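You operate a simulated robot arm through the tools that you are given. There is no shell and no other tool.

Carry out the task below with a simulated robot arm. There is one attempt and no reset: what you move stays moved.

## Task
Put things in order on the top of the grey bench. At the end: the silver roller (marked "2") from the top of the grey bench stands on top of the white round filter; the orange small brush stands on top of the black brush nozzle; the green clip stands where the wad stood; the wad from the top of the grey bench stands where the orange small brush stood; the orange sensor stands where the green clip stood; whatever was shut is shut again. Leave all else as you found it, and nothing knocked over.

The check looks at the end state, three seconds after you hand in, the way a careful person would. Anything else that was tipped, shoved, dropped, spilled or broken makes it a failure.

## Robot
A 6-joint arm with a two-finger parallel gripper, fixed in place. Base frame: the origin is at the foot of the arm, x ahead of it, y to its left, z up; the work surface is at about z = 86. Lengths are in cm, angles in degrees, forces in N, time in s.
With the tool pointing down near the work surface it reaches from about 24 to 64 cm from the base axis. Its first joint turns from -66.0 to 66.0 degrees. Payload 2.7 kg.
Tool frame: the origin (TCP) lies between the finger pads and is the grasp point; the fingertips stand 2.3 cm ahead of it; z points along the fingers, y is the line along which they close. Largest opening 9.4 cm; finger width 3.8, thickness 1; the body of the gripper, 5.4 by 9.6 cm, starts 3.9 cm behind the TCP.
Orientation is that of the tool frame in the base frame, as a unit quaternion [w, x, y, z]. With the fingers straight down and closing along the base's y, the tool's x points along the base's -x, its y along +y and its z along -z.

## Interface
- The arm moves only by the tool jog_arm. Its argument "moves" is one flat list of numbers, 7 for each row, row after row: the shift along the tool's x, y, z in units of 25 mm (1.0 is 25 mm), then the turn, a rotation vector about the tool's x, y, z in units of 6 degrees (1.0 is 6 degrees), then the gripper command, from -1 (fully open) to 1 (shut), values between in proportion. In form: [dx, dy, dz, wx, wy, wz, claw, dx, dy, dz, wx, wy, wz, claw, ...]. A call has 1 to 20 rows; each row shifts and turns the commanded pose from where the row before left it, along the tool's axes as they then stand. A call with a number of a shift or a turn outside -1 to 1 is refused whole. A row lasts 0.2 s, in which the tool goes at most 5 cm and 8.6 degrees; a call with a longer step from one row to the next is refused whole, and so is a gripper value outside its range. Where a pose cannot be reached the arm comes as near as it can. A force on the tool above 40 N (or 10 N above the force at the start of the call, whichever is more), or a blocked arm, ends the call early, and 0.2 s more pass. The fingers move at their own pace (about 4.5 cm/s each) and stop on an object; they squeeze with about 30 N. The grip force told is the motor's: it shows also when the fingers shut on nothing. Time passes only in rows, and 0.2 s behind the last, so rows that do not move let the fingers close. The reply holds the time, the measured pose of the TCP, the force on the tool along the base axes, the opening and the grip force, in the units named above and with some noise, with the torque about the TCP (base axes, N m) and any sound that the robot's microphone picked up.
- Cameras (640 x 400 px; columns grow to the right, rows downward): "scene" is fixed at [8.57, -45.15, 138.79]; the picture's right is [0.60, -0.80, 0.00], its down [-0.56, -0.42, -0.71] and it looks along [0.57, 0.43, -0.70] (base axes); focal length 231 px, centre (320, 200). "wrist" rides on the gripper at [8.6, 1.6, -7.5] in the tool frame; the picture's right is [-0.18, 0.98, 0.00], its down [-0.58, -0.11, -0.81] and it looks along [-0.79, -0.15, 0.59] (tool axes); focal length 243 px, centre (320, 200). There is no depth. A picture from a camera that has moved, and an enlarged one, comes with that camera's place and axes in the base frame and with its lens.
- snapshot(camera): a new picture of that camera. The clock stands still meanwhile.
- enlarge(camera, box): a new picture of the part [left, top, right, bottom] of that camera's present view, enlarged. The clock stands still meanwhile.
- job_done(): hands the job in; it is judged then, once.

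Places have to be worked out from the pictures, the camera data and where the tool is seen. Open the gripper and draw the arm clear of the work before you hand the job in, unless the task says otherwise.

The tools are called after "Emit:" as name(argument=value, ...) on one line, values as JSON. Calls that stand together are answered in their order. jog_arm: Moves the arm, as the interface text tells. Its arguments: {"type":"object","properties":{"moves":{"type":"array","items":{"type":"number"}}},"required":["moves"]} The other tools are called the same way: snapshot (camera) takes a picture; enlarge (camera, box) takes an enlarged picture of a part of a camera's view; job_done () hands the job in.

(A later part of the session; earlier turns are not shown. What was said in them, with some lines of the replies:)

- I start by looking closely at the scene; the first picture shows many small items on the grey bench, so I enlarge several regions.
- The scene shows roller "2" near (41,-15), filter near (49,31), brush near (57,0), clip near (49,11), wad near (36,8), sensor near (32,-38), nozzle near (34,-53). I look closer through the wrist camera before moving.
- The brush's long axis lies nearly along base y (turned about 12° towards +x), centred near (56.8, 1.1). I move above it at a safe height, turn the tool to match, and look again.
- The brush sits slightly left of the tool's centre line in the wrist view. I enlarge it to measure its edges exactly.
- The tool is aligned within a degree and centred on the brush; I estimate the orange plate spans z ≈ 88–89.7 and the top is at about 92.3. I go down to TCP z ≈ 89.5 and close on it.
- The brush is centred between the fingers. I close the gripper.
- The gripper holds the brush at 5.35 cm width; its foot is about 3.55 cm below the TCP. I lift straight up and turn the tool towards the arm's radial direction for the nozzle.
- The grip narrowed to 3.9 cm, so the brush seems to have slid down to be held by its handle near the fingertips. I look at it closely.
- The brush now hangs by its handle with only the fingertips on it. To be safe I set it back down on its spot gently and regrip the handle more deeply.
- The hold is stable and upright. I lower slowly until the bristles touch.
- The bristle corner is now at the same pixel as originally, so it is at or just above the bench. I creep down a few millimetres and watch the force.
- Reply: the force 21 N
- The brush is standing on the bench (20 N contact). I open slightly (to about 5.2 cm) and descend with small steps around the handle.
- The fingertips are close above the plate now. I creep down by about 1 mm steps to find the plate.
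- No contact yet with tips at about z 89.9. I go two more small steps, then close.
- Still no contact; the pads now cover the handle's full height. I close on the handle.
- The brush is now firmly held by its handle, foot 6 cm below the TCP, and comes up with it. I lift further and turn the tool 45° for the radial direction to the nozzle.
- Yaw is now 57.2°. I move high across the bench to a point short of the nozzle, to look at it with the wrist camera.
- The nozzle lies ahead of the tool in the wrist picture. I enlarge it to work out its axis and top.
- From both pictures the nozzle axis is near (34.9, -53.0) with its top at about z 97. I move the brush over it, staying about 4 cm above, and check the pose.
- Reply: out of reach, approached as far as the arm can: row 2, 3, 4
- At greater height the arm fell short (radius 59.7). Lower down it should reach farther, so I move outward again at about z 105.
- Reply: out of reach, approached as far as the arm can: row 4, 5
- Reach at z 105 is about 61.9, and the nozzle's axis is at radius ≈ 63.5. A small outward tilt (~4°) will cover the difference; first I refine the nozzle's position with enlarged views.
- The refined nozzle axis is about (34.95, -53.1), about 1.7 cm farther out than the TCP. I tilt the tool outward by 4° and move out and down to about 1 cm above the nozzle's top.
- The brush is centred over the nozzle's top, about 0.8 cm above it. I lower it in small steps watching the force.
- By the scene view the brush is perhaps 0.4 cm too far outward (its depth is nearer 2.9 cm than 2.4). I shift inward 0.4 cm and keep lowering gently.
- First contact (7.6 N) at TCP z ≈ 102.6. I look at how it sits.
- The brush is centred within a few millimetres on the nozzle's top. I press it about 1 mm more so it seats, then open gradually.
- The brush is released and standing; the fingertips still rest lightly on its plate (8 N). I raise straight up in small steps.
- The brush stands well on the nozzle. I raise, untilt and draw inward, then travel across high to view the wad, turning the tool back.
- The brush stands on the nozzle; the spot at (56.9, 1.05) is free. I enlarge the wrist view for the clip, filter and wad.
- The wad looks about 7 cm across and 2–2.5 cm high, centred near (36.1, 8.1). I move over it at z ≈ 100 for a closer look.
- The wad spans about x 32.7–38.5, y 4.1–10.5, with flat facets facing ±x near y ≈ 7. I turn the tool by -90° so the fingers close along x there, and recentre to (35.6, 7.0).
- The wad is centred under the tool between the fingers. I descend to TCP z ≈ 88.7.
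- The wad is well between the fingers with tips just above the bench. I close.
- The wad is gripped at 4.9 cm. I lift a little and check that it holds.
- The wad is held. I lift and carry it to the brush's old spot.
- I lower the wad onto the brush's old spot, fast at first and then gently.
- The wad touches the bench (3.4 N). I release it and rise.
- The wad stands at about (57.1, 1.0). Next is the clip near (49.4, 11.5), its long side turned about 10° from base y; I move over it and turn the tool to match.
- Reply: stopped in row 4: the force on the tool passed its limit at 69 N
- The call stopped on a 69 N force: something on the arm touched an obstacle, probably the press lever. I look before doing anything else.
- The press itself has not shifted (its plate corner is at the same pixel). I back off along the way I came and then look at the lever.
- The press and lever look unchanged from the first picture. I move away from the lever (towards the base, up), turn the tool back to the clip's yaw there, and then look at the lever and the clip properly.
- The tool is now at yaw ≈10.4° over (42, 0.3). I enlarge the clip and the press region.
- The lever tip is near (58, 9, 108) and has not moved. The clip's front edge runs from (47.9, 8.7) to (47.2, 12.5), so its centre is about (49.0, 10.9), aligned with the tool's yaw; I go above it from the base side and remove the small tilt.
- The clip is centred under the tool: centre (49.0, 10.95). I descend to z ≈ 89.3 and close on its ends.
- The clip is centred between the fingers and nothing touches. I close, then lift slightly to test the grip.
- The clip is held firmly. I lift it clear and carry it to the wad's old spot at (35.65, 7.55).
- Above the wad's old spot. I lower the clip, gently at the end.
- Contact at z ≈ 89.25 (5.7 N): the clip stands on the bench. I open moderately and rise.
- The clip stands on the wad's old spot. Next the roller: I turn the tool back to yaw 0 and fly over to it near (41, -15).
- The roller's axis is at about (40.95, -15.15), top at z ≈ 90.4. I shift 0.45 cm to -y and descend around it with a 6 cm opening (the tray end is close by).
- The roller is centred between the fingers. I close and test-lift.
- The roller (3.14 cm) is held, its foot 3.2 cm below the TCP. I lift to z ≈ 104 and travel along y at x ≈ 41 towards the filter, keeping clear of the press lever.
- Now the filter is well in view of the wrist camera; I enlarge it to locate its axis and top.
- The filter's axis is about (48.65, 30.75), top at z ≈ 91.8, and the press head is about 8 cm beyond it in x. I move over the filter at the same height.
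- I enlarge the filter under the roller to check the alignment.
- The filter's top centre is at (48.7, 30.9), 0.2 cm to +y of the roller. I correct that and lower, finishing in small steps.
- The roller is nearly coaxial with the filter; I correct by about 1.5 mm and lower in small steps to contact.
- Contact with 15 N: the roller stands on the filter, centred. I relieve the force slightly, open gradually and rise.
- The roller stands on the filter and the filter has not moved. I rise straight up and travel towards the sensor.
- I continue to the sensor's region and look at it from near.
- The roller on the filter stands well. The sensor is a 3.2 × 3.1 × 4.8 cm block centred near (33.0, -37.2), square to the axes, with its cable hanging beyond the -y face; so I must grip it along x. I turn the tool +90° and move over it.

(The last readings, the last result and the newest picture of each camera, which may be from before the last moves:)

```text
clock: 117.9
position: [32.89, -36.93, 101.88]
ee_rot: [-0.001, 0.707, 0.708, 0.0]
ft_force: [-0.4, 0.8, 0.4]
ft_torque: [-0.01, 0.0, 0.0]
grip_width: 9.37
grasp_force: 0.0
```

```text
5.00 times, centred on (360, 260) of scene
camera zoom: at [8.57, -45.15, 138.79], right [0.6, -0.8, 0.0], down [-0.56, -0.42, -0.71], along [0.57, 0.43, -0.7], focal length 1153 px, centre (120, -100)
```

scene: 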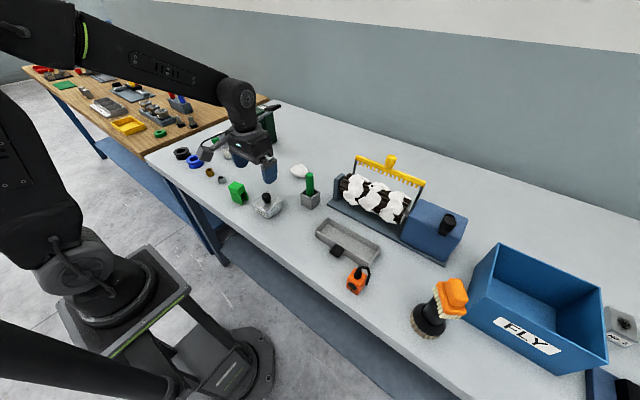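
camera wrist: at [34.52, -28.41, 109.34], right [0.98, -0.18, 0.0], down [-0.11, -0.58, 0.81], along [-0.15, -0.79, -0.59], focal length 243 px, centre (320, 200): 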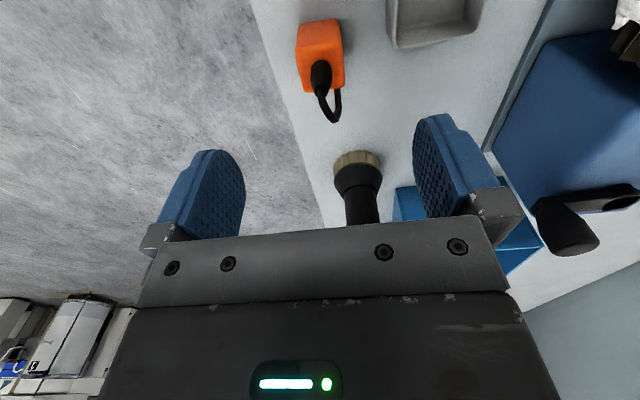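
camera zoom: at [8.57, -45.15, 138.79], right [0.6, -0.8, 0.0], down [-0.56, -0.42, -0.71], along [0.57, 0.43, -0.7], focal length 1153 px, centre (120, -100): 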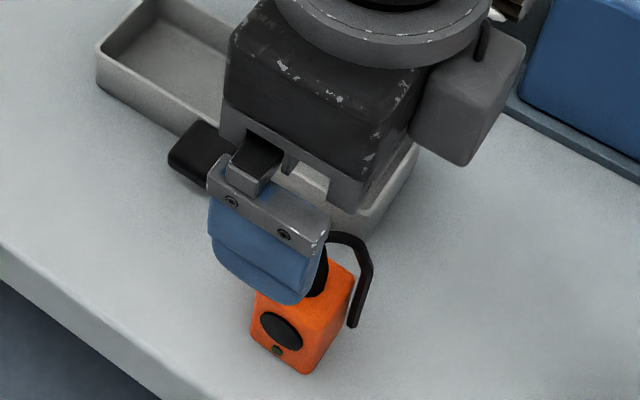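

The cable arches above the connector to about z 95–96, which limits how low the gripper's body can go. I enlarge both views to measure the cable's peak and the block's top.

Emit:
enlarge(camera="scene", box=[340, 258, 388, 298])

Emit:
enlarge(camera="wrist", box=[280, 10, 376, 130])

```text
10.00 times, centred on (364, 278) of scene
camera zoom: at [8.57, -45.15, 138.79], right [0.6, -0.8, 0.0], down [-0.56, -0.42, -0.71], along [0.57, 0.43, -0.7], focal length 2306 px, centre (-120, -580)
```

zoom: 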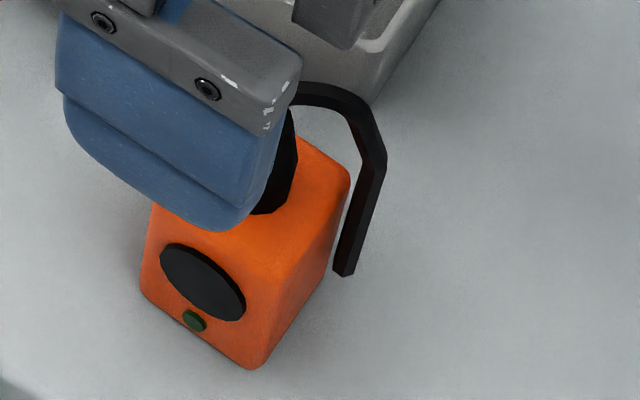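

```text
3.33 times, centred on (328, 70) of wrist
camera zoom: at [34.52, -28.41, 109.34], right [0.98, -0.18, 0.0], down [-0.11, -0.58, 0.81], along [-0.15, -0.79, -0.59], focal length 809 px, centre (293, 633)
```

zoom: 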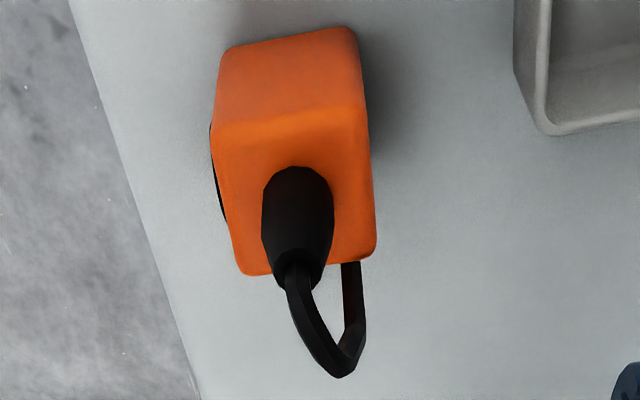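

The cable's top is at z ≈ 95.4, the block's top at ≈ 90.7, so a vertical grip with the TCP at z ≈ 91.8 clears the cable and gives about 1.2 cm of pad on flat faces. I descend to z ≈ 92.2 first.

Emit:
jog_arm(moves=[0, 0.05, 0.8, 0, 0, 0, -1, 0, 0, 0.8, 0, 0, 0, -1, 0, 0, 0.8, 0, 0, 0, -1, 0, 0, 0.7, 0, 0, 0, -1, 0, 0, 0.5, 0, 0, 0, -1, 0, 0, 0.25, 0, 0, 0, -1, 0, 0, 0, 0, 0, 0, -1])

Emit:
snapshot(camera="wrist")

Emit:
enlarge(camera="wrist", box=[220, 80, 420, 250])

Emit:
enlarge(camera="scene", box=[330, 248, 394, 298])

```text
clock: 119.5
position: [32.95, -37.01, 92.09]
ee_rot: [0.0, 0.707, 0.707, 0.0]
ft_force: [-0.7, -0.3, 0.4]
ft_torque: [-0.03, -0.04, 0.01]
grip_width: 9.4
grasp_force: 0.0
```

```text
taken
camera wrist: at [34.57, -28.47, 99.6], right [0.98, -0.18, 0.0], down [-0.11, -0.58, 0.81], along [-0.15, -0.79, -0.59], focal length 243 px, centre (320, 200)
```

wrist: 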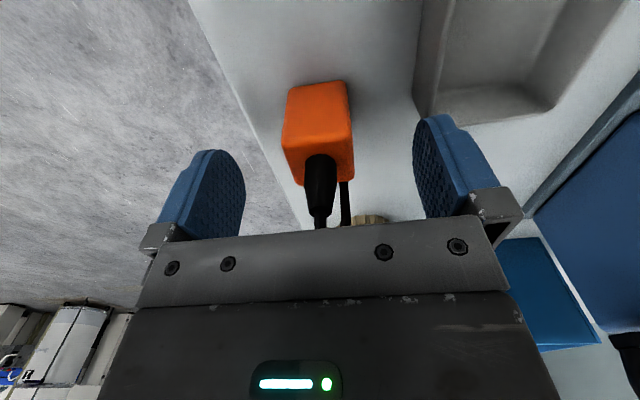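

```text
2.35 times, centred on (320, 165) of wrist
camera zoom: at [34.57, -28.47, 99.6], right [0.98, -0.18, 0.0], down [-0.11, -0.58, 0.81], along [-0.15, -0.79, -0.59], focal length 571 px, centre (320, 282)
```

zoom: 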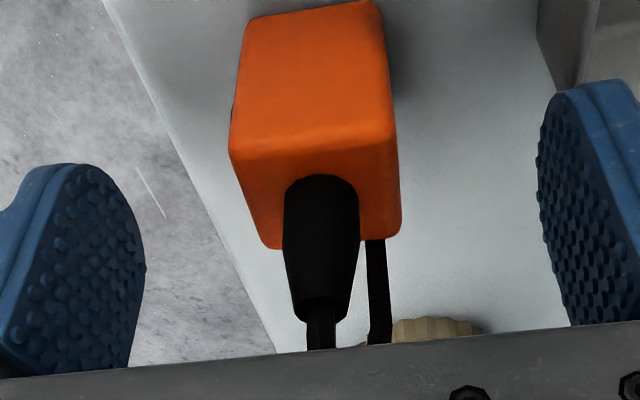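

```text
8.00 times, centred on (362, 273) of scene
camera zoom: at [8.57, -45.15, 138.79], right [0.6, -0.8, 0.0], down [-0.56, -0.42, -0.71], along [0.57, 0.43, -0.7], focal length 1845 px, centre (-16, -384)
```

zoom: 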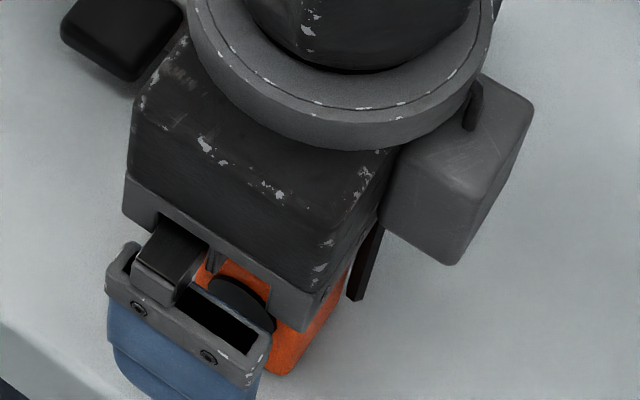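

No contact at z 92.1. I creep down a few millimetres, watching for any touch.

Emit:
jog_arm(moves=[0, 0, 0.06, 0, 0, 0, -1, 0, 0, 0, 0, 0, 0, -1])

Emit:
jog_arm(moves=[0, 0, 0.06, 0, 0, 0, -1, 0, 0, 0, 0, 0, 0, -1])

Emit:
jog_arm(moves=[0, 0, 0.04, 0, 0, 0, -1, 0, 0, 0, 0, 0, 0, -1])

```text
clock: 120.1
position: [32.9, -37.08, 92.03]
ee_rot: [0.0, 0.707, 0.708, 0.0]
ft_force: [0.0, 0.2, 0.2]
ft_torque: [-0.02, -0.01, 0.02]
grip_width: 9.41
grasp_force: 0.0
```

```text
clock: 120.7
position: [32.9, -37.09, 91.91]
ee_rot: [-0.001, 0.706, 0.708, 0.001]
ft_force: [0.5, 0.1, -0.4]
ft_torque: [0.02, 0.01, 0.04]
grip_width: 9.39
grasp_force: 0.0
```

```text
clock: 121.3
position: [33.05, -37.01, 91.72]
ee_rot: [0.0, 0.706, 0.708, 0.0]
ft_force: [0.2, 0.2, 0.8]
ft_torque: [0.01, -0.01, 0.02]
grip_width: 9.4
grasp_force: 0.0
```

Still free. Two more 1 mm steps.

Emit:
jog_arm(moves=[0, 0, 0.04, 0, 0, 0, -1, 0, 0, 0, 0, 0, 0, -1])

Emit:
jog_arm(moves=[0, 0, 0.04, 0, 0, 0, -1, 0, 0, 0, 0, 0, 0, -1])

Emit:
jog_arm(moves=[0, 0, 0.04, 0, 0, 0, -1, 0, 0, 0, 0, 0, 0, -1])

```text
clock: 121.9
position: [33.0, -36.92, 91.62]
ee_rot: [0.0, 0.706, 0.708, 0.001]
ft_force: [-1.1, 0.1, 0.8]
ft_torque: [0.01, -0.02, 0.0]
grip_width: 9.41
grasp_force: 0.0
```

```text
clock: 122.5
position: [32.97, -36.84, 91.54]
ee_rot: [0.0, 0.707, 0.708, 0.001]
ft_force: [1.0, -0.4, 0.1]
ft_torque: [0.0, 0.02, -0.01]
grip_width: 9.42
grasp_force: 0.1
```

```text
clock: 123.1
position: [33.1, -37.11, 91.38]
ee_rot: [0.001, 0.706, 0.708, 0.0]
ft_force: [-2.0, 3.7, 10.0]
ft_torque: [0.08, -0.49, 0.16]
grip_width: 9.31
grasp_force: 0.2
```

Contact with the cable at z ≈ 91.4. I back off 2 mm and close there.

Emit:
jog_arm(moves=[0, 0, -0.1, 0, 0, 0, -1, 0, 0, 0, 0, 0, 0, -1])

Emit:
enlarge(camera="wrist", box=[220, 80, 420, 250])

Emit:
enlarge(camera="scene", box=[330, 248, 394, 298])

```text
clock: 123.7
position: [33.07, -36.97, 91.6]
ee_rot: [-0.001, 0.706, 0.708, 0.0]
ft_force: [-0.9, 0.0, 0.9]
ft_torque: [-0.01, -0.02, -0.01]
grip_width: 9.42
grasp_force: 0.1
```

```text
2.35 times, centred on (320, 165) of wrist
camera zoom: at [34.65, -28.44, 99.13], right [0.98, -0.18, 0.0], down [-0.11, -0.58, 0.81], along [-0.15, -0.79, -0.59], focal length 571 px, centre (320, 282)
```

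zoom: 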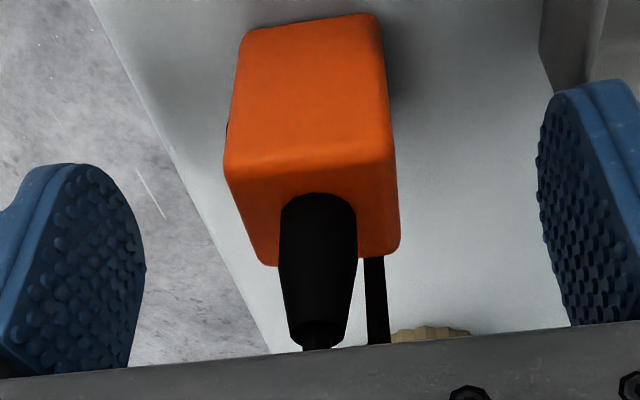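

```text
8.00 times, centred on (362, 273) of scene
camera zoom: at [8.57, -45.15, 138.79], right [0.6, -0.8, 0.0], down [-0.56, -0.42, -0.71], along [0.57, 0.43, -0.7], focal length 1845 px, centre (-16, -384)
```

zoom: 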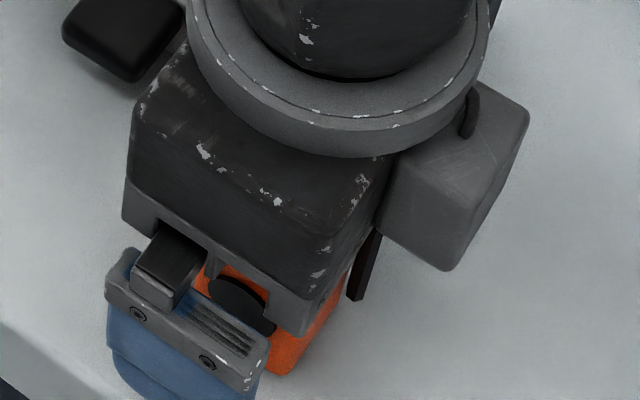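

I close on the block's ±x faces.

Emit:
jog_arm(moves=[0, 0, 0, 0, 0, 0, 0, 0, 0, 0, 0, 0, 0, 0.3, 0, 0, 0, 0, 0, 0, 1, 0, 0, 0, 0, 0, 0, 1, 0, 0, 0, 0, 0, 0, 1, 0, 0, 0, 0, 0, 0, 1])

Emit:
enlarge(camera="wrist", box=[220, 80, 420, 250])

```text
clock: 125.1
position: [33.03, -37.02, 91.82]
ee_rot: [0.0, 0.706, 0.708, 0.0]
ft_force: [-0.9, 0.2, 0.8]
ft_torque: [-0.03, 0.02, 0.0]
grip_width: 3.32
grasp_force: 30.1
```

```text
2.35 times, centred on (320, 165) of wrist
camera zoom: at [34.67, -28.44, 99.17], right [0.98, -0.18, 0.0], down [-0.11, -0.58, 0.81], along [-0.15, -0.79, -0.59], focal length 571 px, centre (320, 282)
```

zoom: 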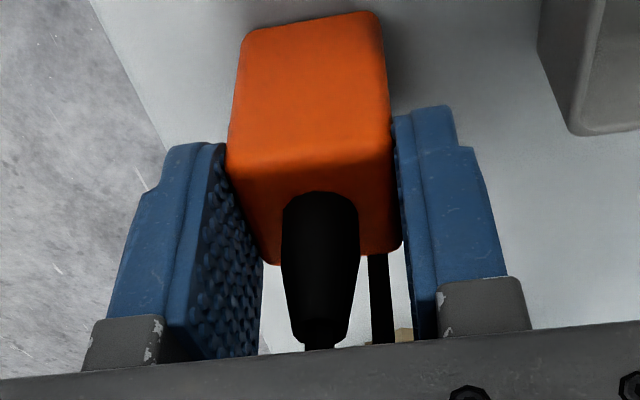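

Gripped at 3.3 cm. I lift very slowly by about 1 cm and check that the block comes along without tilting.

Emit:
jog_arm(moves=[0, 0, -0.08, 0, 0, 0, 1, 0, 0, -0.08, 0, 0, 0, 1, 0, 0, -0.12, 0, 0, 0, 1, 0, 0, -0.12, 0, 0, 0, 1, 0, 0, 0, 0, 0, 0, 1])

Emit:
enlarge(camera="wrist", box=[220, 80, 420, 250])

Emit:
enlarge(camera="scene", box=[330, 248, 394, 298])

```text
clock: 126.3
position: [32.89, -36.97, 92.79]
ee_rot: [-0.001, 0.707, 0.708, 0.001]
ft_force: [-0.3, 0.5, -0.3]
ft_torque: [0.0, -0.01, 0.0]
grip_width: 3.29
grasp_force: 30.0
```

```text
2.35 times, centred on (320, 165) of wrist
camera zoom: at [34.57, -28.45, 100.16], right [0.98, -0.18, 0.0], down [-0.11, -0.58, 0.81], along [-0.15, -0.79, -0.59], focal length 571 px, centre (320, 282)
```

zoom: 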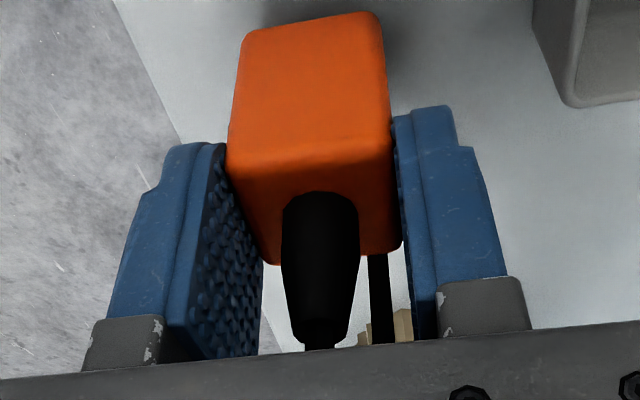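

```text
8.00 times, centred on (362, 273) of scene
camera zoom: at [8.57, -45.15, 138.79], right [0.6, -0.8, 0.0], down [-0.56, -0.42, -0.71], along [0.57, 0.43, -0.7], focal length 1845 px, centre (-16, -384)
```

zoom: 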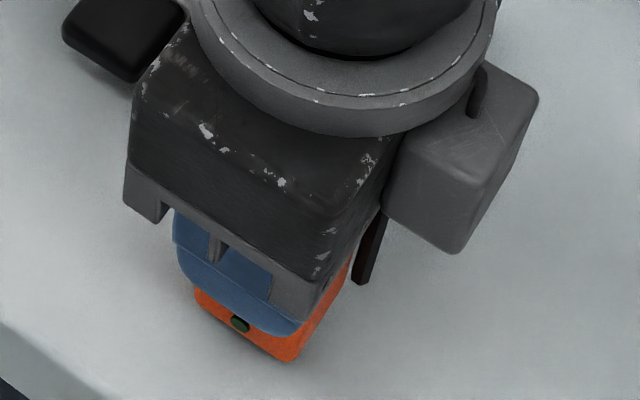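

The sensor comes along rigidly, its foot 5.7 cm below the TCP. I lift it gently and carry it across at a moderate speed, staying at low x until I'm level with the clip's old spot.

Emit:
jog_arm(moves=[0, 0, -0.3, 0, 0, 0, 1, 0, 0, -0.5, 0, 0, 0, 1, 0, 0, -0.6, 0, 0, 0, 1, 0, 0, -0.6, 0, 0, 0, 1, 0, 0, -0.6, 0, 0, 0, 1, 0, 0, -0.6, 0, 0, 0, 1, 0, 0, -0.6, 0, 0, 0, 1, 0.4, 0.05, 0, 0, 0, 0, 1, 0.7, 0.14, 0, 0, 0, 0, 1, 0.8, 0.15, 0, 0, 0, 0, 1, 0.8, 0.15, 0, 0, 0, 0, 1, 0.8, 0.15, 0, 0, 0, 0, 1, 0.8, 0.15, 0, 0, 0, 0, 1, 0.8, 0.15, 0, 0, 0, 0, 1, 0.8, 0.15, 0, 0, 0, 0, 1, 0.8, 0.15, 0, 0, 0, 0, 1, 0.8, 0.15, 0, 0, 0, 0, 1, 0.8, 0.15, 0, 0, 0, 0, 1, 0.8, 0.15, 0, 0, 0, 0, 1, 0.4, 0.1, 0, 0, 0, 0, 1])

Emit:
snapshot(camera="wrist")

Emit:
snapshot(camera="scene")

```text
clock: 130.5
position: [37.46, -13.2, 102.32]
ee_rot: [0.001, 0.707, 0.708, 0.001]
ft_force: [0.6, 0.2, -0.6]
ft_torque: [0.04, -0.01, 0.04]
grip_width: 3.28
grasp_force: 30.2
```

```text
taken
camera wrist: at [39.18, -4.59, 109.78], right [0.98, -0.18, 0.0], down [-0.11, -0.58, 0.81], along [-0.15, -0.79, -0.59], focal length 243 px, centre (320, 200)
```

wrist: 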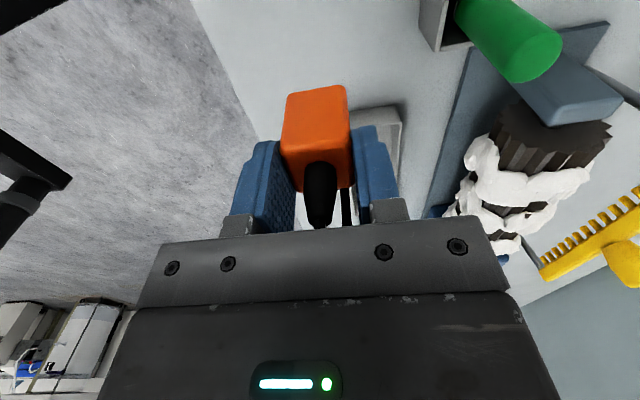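

```text
taken
```

scene: 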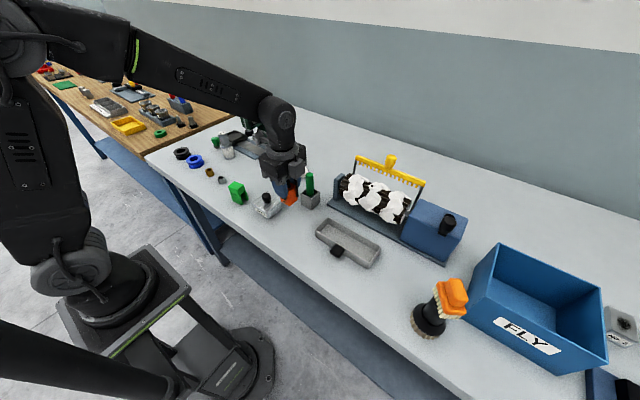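

The hold is steady. I continue to (42, 11.1).

Emit:
jog_arm(moves=[0.5, 0.1, 0, 0, 0, 0, 1, 0.75, 0.14, 0, 0, 0, 0, 1, 0.75, 0.14, 0, 0, 0, 0, 1, 0.75, 0.14, 0, 0, 0, 0, 1, 0.75, 0.14, 0, 0, 0, 0, 1, 0.75, 0.14, 0, 0, 0, 0, 1, 0.75, 0.14, 0, 0, 0, 0, 1, 0.75, 0.14, 0, 0, 0, 0, 1, 0.75, 0.14, 0, 0, 0, 0, 1, 0.75, 0.14, 0, 0, 0, 0, 1, 0.75, 0.14, 0, 0, 0, 0, 1, 0.75, 0.14, 0, 0, 0, 0, 1, 0.75, 0.14, 0, 0, 0, 0, 1, 0.22, 0, 0, 0, 0, 0, 1, 0, 0, 0, 0, 0, 0, 1])

Emit:
snapshot(camera="wrist")

Emit:
enlarge(camera="scene", box=[190, 90, 318, 200])

```text
clock: 133.7
position: [41.93, 11.09, 102.16]
ee_rot: [0.0, 0.706, 0.708, 0.0]
ft_force: [1.2, 0.6, -0.7]
ft_torque: [-0.02, -0.01, 0.02]
grip_width: 3.25
grasp_force: 29.9
```

```text
taken
camera wrist: at [43.56, 19.63, 109.68], right [0.98, -0.18, 0.0], down [-0.11, -0.58, 0.81], along [-0.15, -0.79, -0.59], focal length 243 px, centre (320, 200)
```

wrist: 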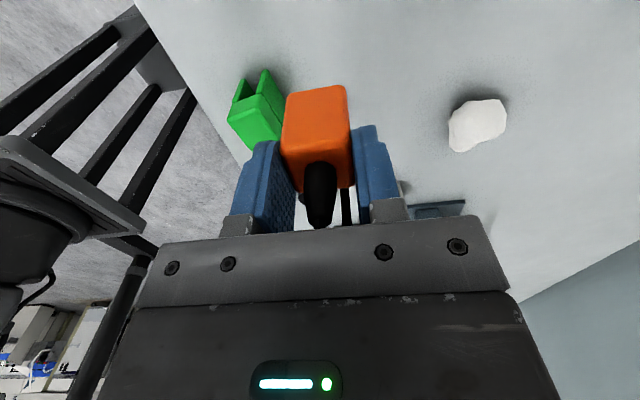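

```text
3.64 times, centred on (254, 145) of scene
camera zoom: at [8.57, -45.15, 138.79], right [0.6, -0.8, 0.0], down [-0.56, -0.42, -0.71], along [0.57, 0.43, -0.7], focal length 839 px, centre (560, 400)
```

zoom: 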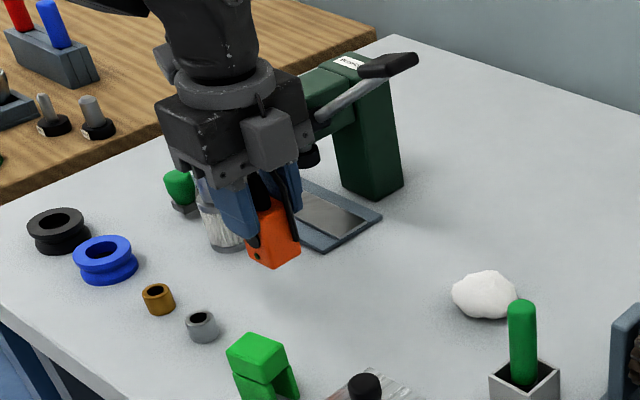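

The sensor is steady. I lower to z ≈ 98 and approach the clip's old spot along x.

Emit:
jog_arm(moves=[0, 0, 0.6, 0, 0, 0, 1, 0, 0, 0.6, 0, 0, 0, 1, 0, 0, 0.4, 0, 0, 0, 1, 0, 0.4, 0, 0, 0, 0, 1, 0, 0.5, 0, 0, 0, 0, 1, 0, 0.5, 0, 0, 0, 0, 1, 0, 0.5, 0, 0, 0, 0, 1, 0, 0.5, 0, 0, 0, 0, 1, 0, 0.42, 0, 0, 0, 0, 1, 0, 0, 0, 0, 0, 0, 1])

Emit:
snapshot(camera="wrist")

Emit:
enlarge(camera="scene", box=[190, 90, 318, 200])

```text
clock: 135.9
position: [49.06, 11.25, 98.23]
ee_rot: [0.001, 0.707, 0.707, 0.0]
ft_force: [0.2, -0.6, -1.1]
ft_torque: [0.03, 0.01, 0.01]
grip_width: 3.32
grasp_force: 29.6
```

```text
taken
camera wrist: at [50.57, 19.75, 105.71], right [0.98, -0.18, 0.0], down [-0.11, -0.58, 0.81], along [-0.15, -0.79, -0.59], focal length 243 px, centre (320, 200)
```

wrist: 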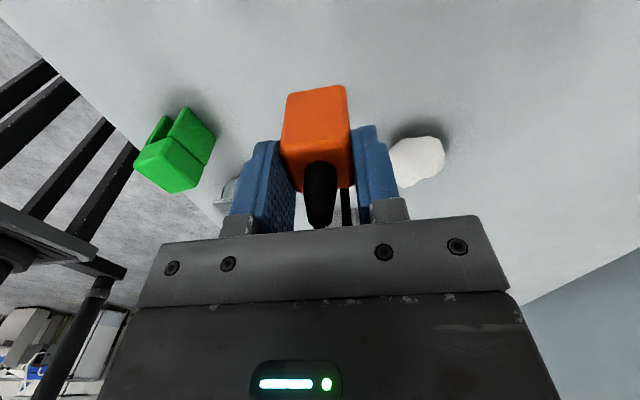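

```text
3.64 times, centred on (254, 145) of scene
camera zoom: at [8.57, -45.15, 138.79], right [0.6, -0.8, 0.0], down [-0.56, -0.42, -0.71], along [0.57, 0.43, -0.7], focal length 839 px, centre (560, 400)
```

zoom: 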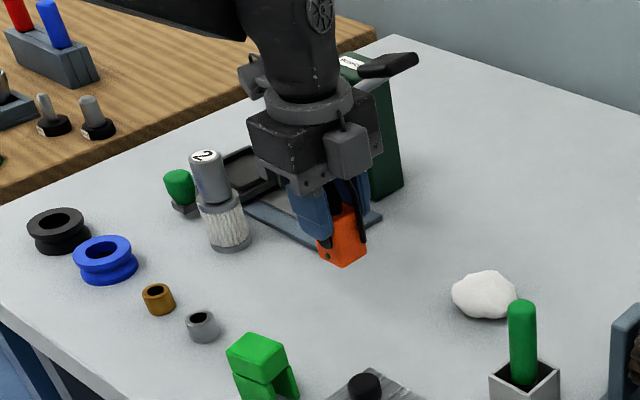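

Over the clip's old spot. I lower, ending in small steps.

Emit:
jog_arm(moves=[0, 0, 0.5, 0, 0, 0, 1, 0, 0, 0.6, 0, 0, 0, 1, 0, 0, 0.6, 0, 0, 0, 1, 0, 0, 0.4, 0, 0, 0, 1, 0, 0, 0.25, 0, 0, 0, 1, 0, 0, 0.05, 0, 0, 0, 1, 0, 0, 0, 0, 0, 0, 1])

Emit:
jog_arm(moves=[0, 0, 0.06, 0, 0, 0, 1, 0, 0, 0, 0, 0, 0, 1])

Emit:
jog_arm(moves=[0, 0, 0.06, 0, 0, 0, 1, 0, 0, 0, 0, 0, 0, 1])

Emit:
jog_arm(moves=[0, 0, 0.05, 0, 0, 0, 1, 0, 0, 0, 0, 0, 0, 1])

```text
clock: 137.5
position: [49.0, 11.08, 92.25]
ee_rot: [-0.001, 0.707, 0.707, 0.0]
ft_force: [-0.4, -1.0, 0.0]
ft_torque: [0.01, -0.02, 0.0]
grip_width: 3.31
grasp_force: 30.4
```

```text
clock: 138.1
position: [48.84, 11.21, 92.18]
ee_rot: [-0.001, 0.707, 0.707, 0.0]
ft_force: [-1.1, -0.5, -0.5]
ft_torque: [0.0, 0.0, 0.0]
grip_width: 3.3
grasp_force: 29.9
```

```text
clock: 138.7
position: [48.9, 11.07, 92.11]
ee_rot: [0.0, 0.707, 0.708, 0.0]
ft_force: [1.0, -0.5, -1.0]
ft_torque: [0.03, 0.02, 0.0]
grip_width: 3.29
grasp_force: 29.5
```

```text
clock: 139.3
position: [48.89, 11.09, 91.82]
ee_rot: [0.0, 0.707, 0.708, 0.0]
ft_force: [0.7, 0.5, -1.1]
ft_torque: [0.02, -0.01, 0.02]
grip_width: 3.27
grasp_force: 30.2
```

Emit:
jog_arm(moves=[0, 0, 0.05, 0, 0, 0, 1, 0, 0, 0, 0, 0, 0, 1])

Emit:
jog_arm(moves=[0, 0, 0.04, 0, 0, 0, 1, 0, 0, 0, 0, 0, 0, 1])

Emit:
snapshot(camera="wrist")

Emit:
enlarge(camera="scene", box=[230, 120, 310, 190])

```text
clock: 139.9
position: [48.95, 11.15, 91.7]
ee_rot: [0.0, 0.707, 0.708, 0.0]
ft_force: [-0.2, 0.2, 0.1]
ft_torque: [0.04, -0.01, -0.01]
grip_width: 3.27
grasp_force: 30.1
```

```text
clock: 140.5
position: [48.93, 11.08, 91.64]
ee_rot: [0.0, 0.707, 0.707, 0.002]
ft_force: [-3.1, 0.4, 8.0]
ft_torque: [0.01, 0.2, 0.02]
grip_width: 3.31
grasp_force: 30.0
```

```text
taken
camera wrist: at [50.55, 19.68, 99.17], right [0.98, -0.18, 0.0], down [-0.11, -0.58, 0.81], along [-0.15, -0.79, -0.59], focal length 243 px, centre (320, 200)
```

wrist: 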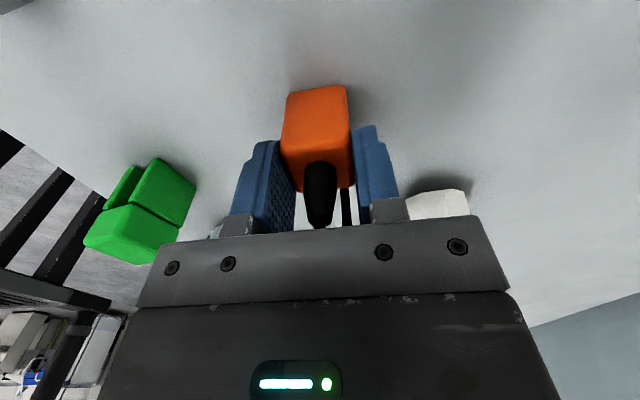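

```text
5.71 times, centred on (270, 155) of scene
camera zoom: at [8.55, -45.15, 138.79], right [0.6, -0.8, 0.0], down [-0.56, -0.42, -0.71], along [0.57, 0.43, -0.7], focal length 1318 px, centre (606, 457)
```

zoom: 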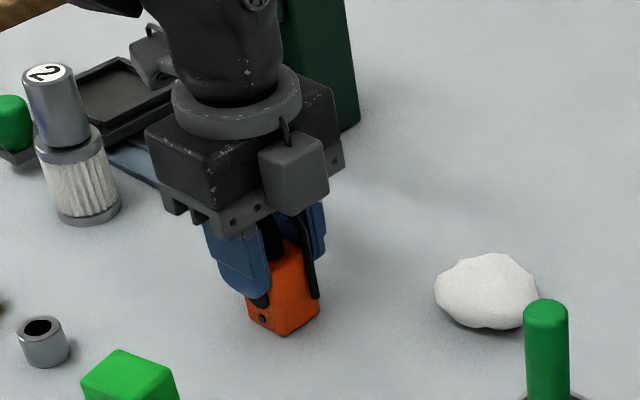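

Contact (8 N): the sensor stands on the bench. I relieve slightly, open, and rise straight up in small steps first.

Emit:
jog_arm(moves=[0, 0, -0.03, 0, 0, 0, 1, 0, 0, 0, 0, 0, 0, 0.25, 0, 0, 0, 0, 0, 0, 0.15, 0, 0, 0, 0, 0, 0, 0, 0, 0, 0, 0, 0, 0, -0.15, 0, 0, 0, 0, 0, 0, -0.25, 0, 0, 0, 0, 0, 0, -0.25])

Emit:
enlarge(camera="wrist", box=[220, 60, 420, 250])

```text
clock: 142.1
position: [48.99, 11.21, 91.85]
ee_rot: [-0.001, 0.707, 0.708, 0.001]
ft_force: [-0.3, 0.3, -0.6]
ft_torque: [0.03, 0.0, 0.01]
grip_width: 5.87
grasp_force: 0.1
```

```text
2.11 times, centred on (320, 155) of wrist
camera zoom: at [50.55, 19.68, 99.22], right [0.98, -0.18, 0.0], down [-0.11, -0.58, 0.81], along [-0.15, -0.79, -0.59], focal length 511 px, centre (320, 295)
```

zoom: 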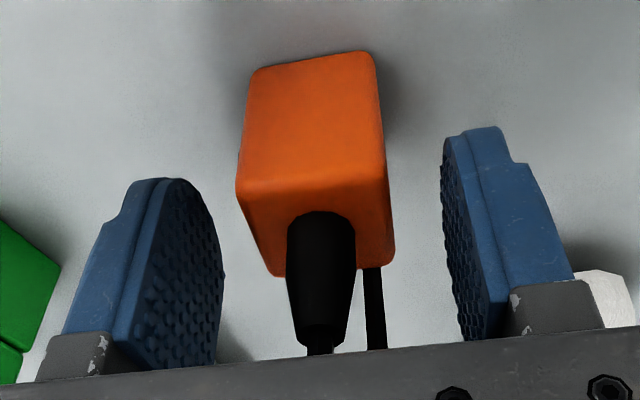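

Released and upright. I rise straight up, then withdraw along -x.

Emit:
jog_arm(moves=[0, 0, -0.15, 0, 0, 0, -0.25, 0, 0, -0.4, 0, 0, 0, -0.25, 0, 0, -0.6, 0, 0, 0, -0.25, 0, 0, -0.7, 0, 0, 0, -0.25, 0, 0, -0.7, 0, 0, 0, -0.25, 0, -0.5, -0.2, 0, 0, 0, -0.25, 0, -0.8, -0.2, 0, 0, 0, -0.25, 0, -0.8, -0.4, 0, 0, 0, -0.25, 0, -0.8, -0.6, 0, 0, 0, -0.25, 0, -0.8, -0.6, 0, 0, 0, -0.4, -0.6, -0.8, -0.4, 0, 0, 0, -0.6, -0.8, -0.6, 0, 0, 0, 0, -0.8, 0, 0, 0, 0, 0, 0, -1])

Emit:
snapshot(camera="scene")

Emit:
snapshot(camera="wrist")

Emit:
enlarge(camera="scene", box=[190, 110, 318, 210])

```text
clock: 144.9
position: [36.13, 7.57, 104.06]
ee_rot: [0.0, 0.706, 0.708, 0.0]
ft_force: [0.3, 0.5, -0.1]
ft_torque: [0.02, -0.02, -0.05]
grip_width: 9.39
grasp_force: 0.0
```

```text
taken
```

scene: 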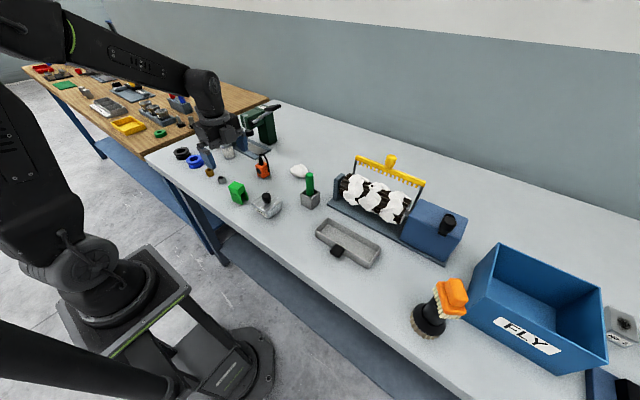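

```text
taken
camera wrist: at [37.66, 16.24, 111.57], right [0.98, -0.18, 0.0], down [-0.11, -0.58, 0.81], along [-0.15, -0.79, -0.59], focal length 243 px, centre (320, 200)
```

wrist: 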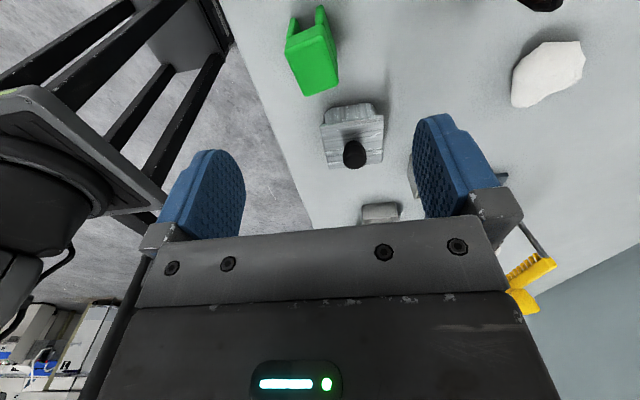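

```text
4.00 times, centred on (254, 160) of scene
camera zoom: at [8.56, -45.15, 138.79], right [0.6, -0.8, 0.0], down [-0.56, -0.42, -0.71], along [0.57, 0.43, -0.7], focal length 923 px, centre (584, 360)
```

zoom: 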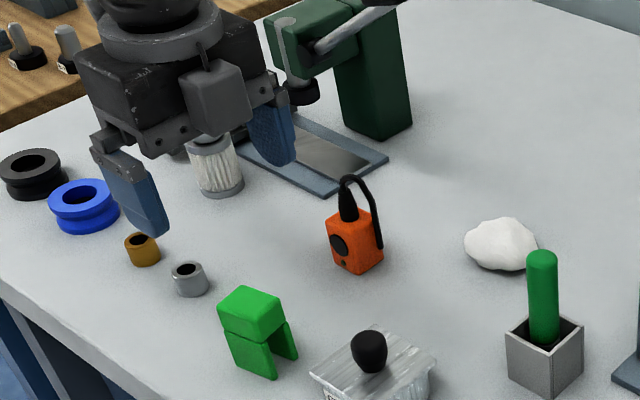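

All five items are placed. I raise the arm, turn the tool back to yaw 0 and draw clear, then compare the whole scene with the start.

Emit:
jog_arm(moves=[0, 0, -0.9, 0, 0, 0, -1, 0, 0, -0.9, 0, 0, 0, -1, 0, 0, -0.9, 0, 0, 0, -1, 0, 0, -0.9, 0, 0, 0, -1, 0, 0, -0.9, 0, 0, 0, -1, 0, 0, 0, 0, 0, -1, -1, 0, 0, 0, 0, 0, -1, -1, 0, 0, 0, 0, 0, -1, -1, 0, 0, 0, 0, 0, -1, -1, 0, 0, 0, 0, 0, -1, -1, 0, 0, 0, 0, 0, -1, -1, 0, 0, 0, 0, 0, -1, -1, 0, 0, 0, 0, 0, -1, -1, 0, 0, 0, 0, 0, -1, -1, 0, 0, 0, 0, 0, -1, -1, 0, 0, 0, 0, 0, -1, -1, 0, 0, 0, 0, 0, -1, -1, 0, 0, 0, 0, 0, -1, -1, 0, 0, 0, 0, 0, -1, -1, 0, 0, 0, 0, 0, -1, -1])

Emit:
snapshot(camera="wrist")

Emit:
snapshot(camera="scene")

Emit:
enlarge(camera="scene", box=[160, 100, 320, 200])

Emit:
enlarge(camera="scene", box=[390, 250, 490, 350])

Emit:
enlarge(camera="scene", box=[200, 150, 360, 250])

```text
clock: 149.1
position: [36.29, 7.66, 115.43]
ee_rot: [0.0, -0.002, 1.0, 0.0]
ft_force: [0.3, 0.8, 0.4]
ft_torque: [0.0, -0.01, -0.01]
grip_width: 9.41
grasp_force: 0.1
```

```text
taken
camera wrist: at [27.53, 9.08, 122.8], right [0.18, 0.98, 0.0], down [0.58, -0.11, 0.81], along [0.79, -0.14, -0.59], focal length 243 px, centre (320, 200)
```

wrist: 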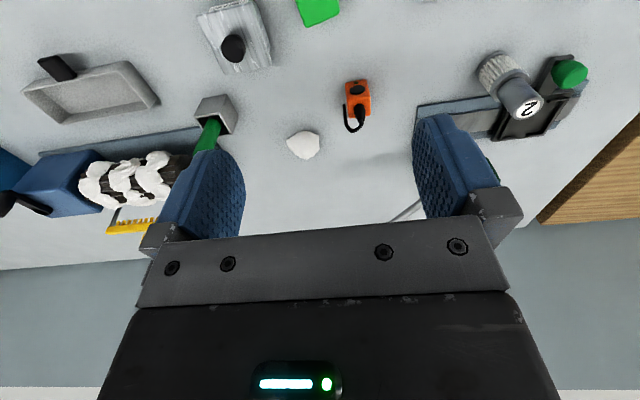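

```text
taken
```

scene: 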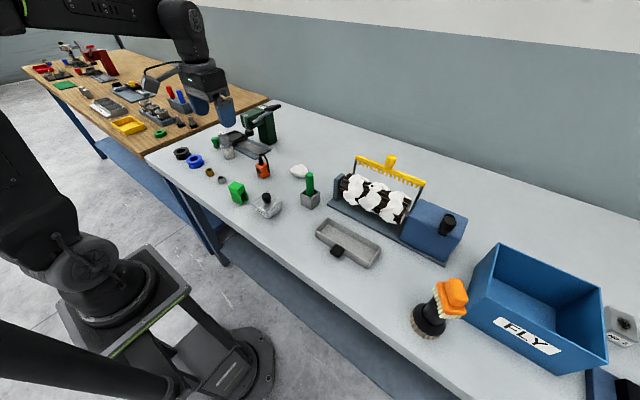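

```text
4.00 times, centred on (240, 150) of scene
camera zoom: at [8.57, -45.15, 138.79], right [0.6, -0.8, 0.0], down [-0.56, -0.42, -0.71], along [0.57, 0.43, -0.7], focal length 923 px, centre (640, 400)
```

zoom: 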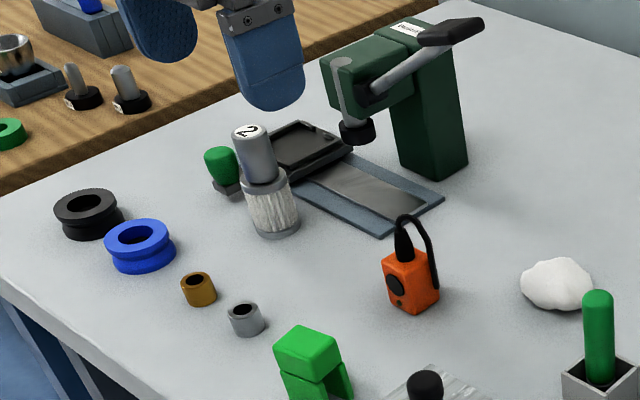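

```text
4.00 times, centred on (440, 300) of scene
camera zoom: at [8.57, -45.15, 138.79], right [0.6, -0.8, 0.0], down [-0.56, -0.42, -0.71], along [0.57, 0.43, -0.7], focal length 923 px, centre (-160, -200)
```

zoom: 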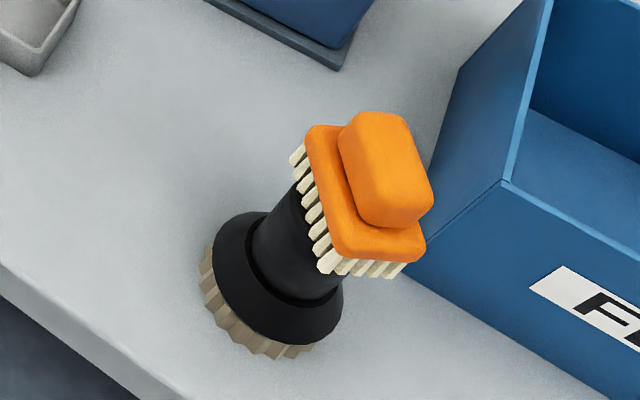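

```text
4.00 times, centred on (280, 200) of scene
camera zoom: at [8.57, -45.15, 138.79], right [0.6, -0.8, 0.0], down [-0.56, -0.42, -0.71], along [0.57, 0.43, -0.7], focal length 923 px, centre (480, 200)
```

zoom: 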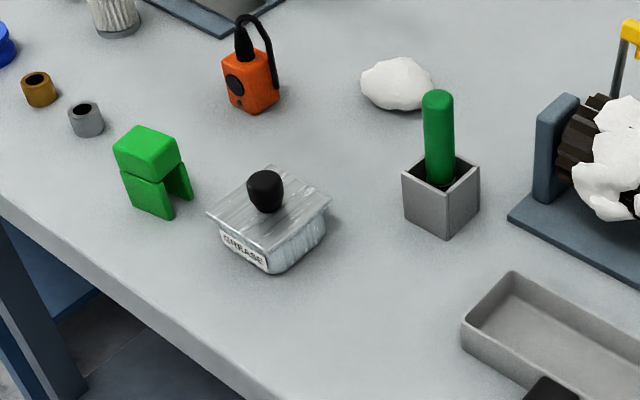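

Everything stands where it should and nothing else has changed. I check the wad, sensor and clip positions once more with the wrist camera.

Emit:
enlarge(camera="wrist", box=[272, 70, 400, 170])

Emit:
enlarge(camera="scene", box=[270, 145, 334, 185])

```text
4.00 times, centred on (336, 120) of wrist
camera zoom: at [27.53, 9.08, 122.8], right [0.18, 0.98, 0.0], down [0.58, -0.11, 0.81], along [0.79, -0.14, -0.59], focal length 970 px, centre (256, 520)
```

zoom: 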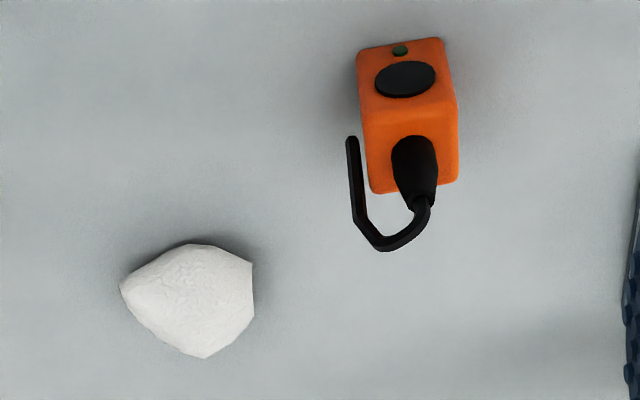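

```text
10.00 times, centred on (302, 165) of scene
camera zoom: at [8.57, -45.15, 138.79], right [0.6, -0.8, 0.0], down [-0.56, -0.42, -0.71], along [0.57, 0.43, -0.7], focal length 2306 px, centre (500, 550)
```

zoom: 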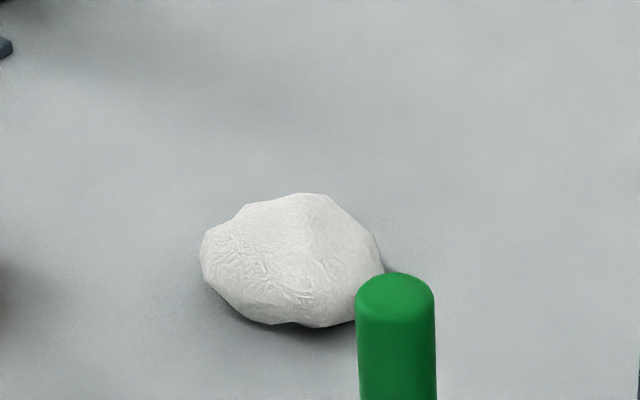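

The wad is at about (57.2, 0.8), the sensor at (49.0, 11.2) and the clip at (35.7, 7.7), all within about half a centimetre of the spots they were to take. The gripper is open and well above the bench, so I hand in the job.

Emit:
job_done()

```text
The job is handed in.
```

I moved all five items to their places and handed in the job. The last pictures show everything standing upright.

| Item | Where it is now | Estimated error |
|---|---|---|
| Silver roller "2" | On top of the white round filter | Centred |
| Orange small brush | On top of the black brush nozzle | Centred to within a few mm |
| Green clip | Where the wad stood | About 0.5 cm or less |
| Wad | Where the orange small brush stood | About 0.5 cm |
| Orange sensor | Where the green clip stood | About 0.5 cm or less |

- **Collision:** While moving to the clip, the gripper bumped the press with about 69 N, probably on its lever. I backed off. Pictures before and after show the press and lever in the same place.
- **Brush slip:** The brush slipped in the gripper on the first lift. I set it back on its spot and gripped it again by the handle before moving it.
- **Opened items:** I did not open anything, so nothing needed shutting again. The lid of the grease box is still on.

The arm ended with the gripper open, about 29 cm above the bench.
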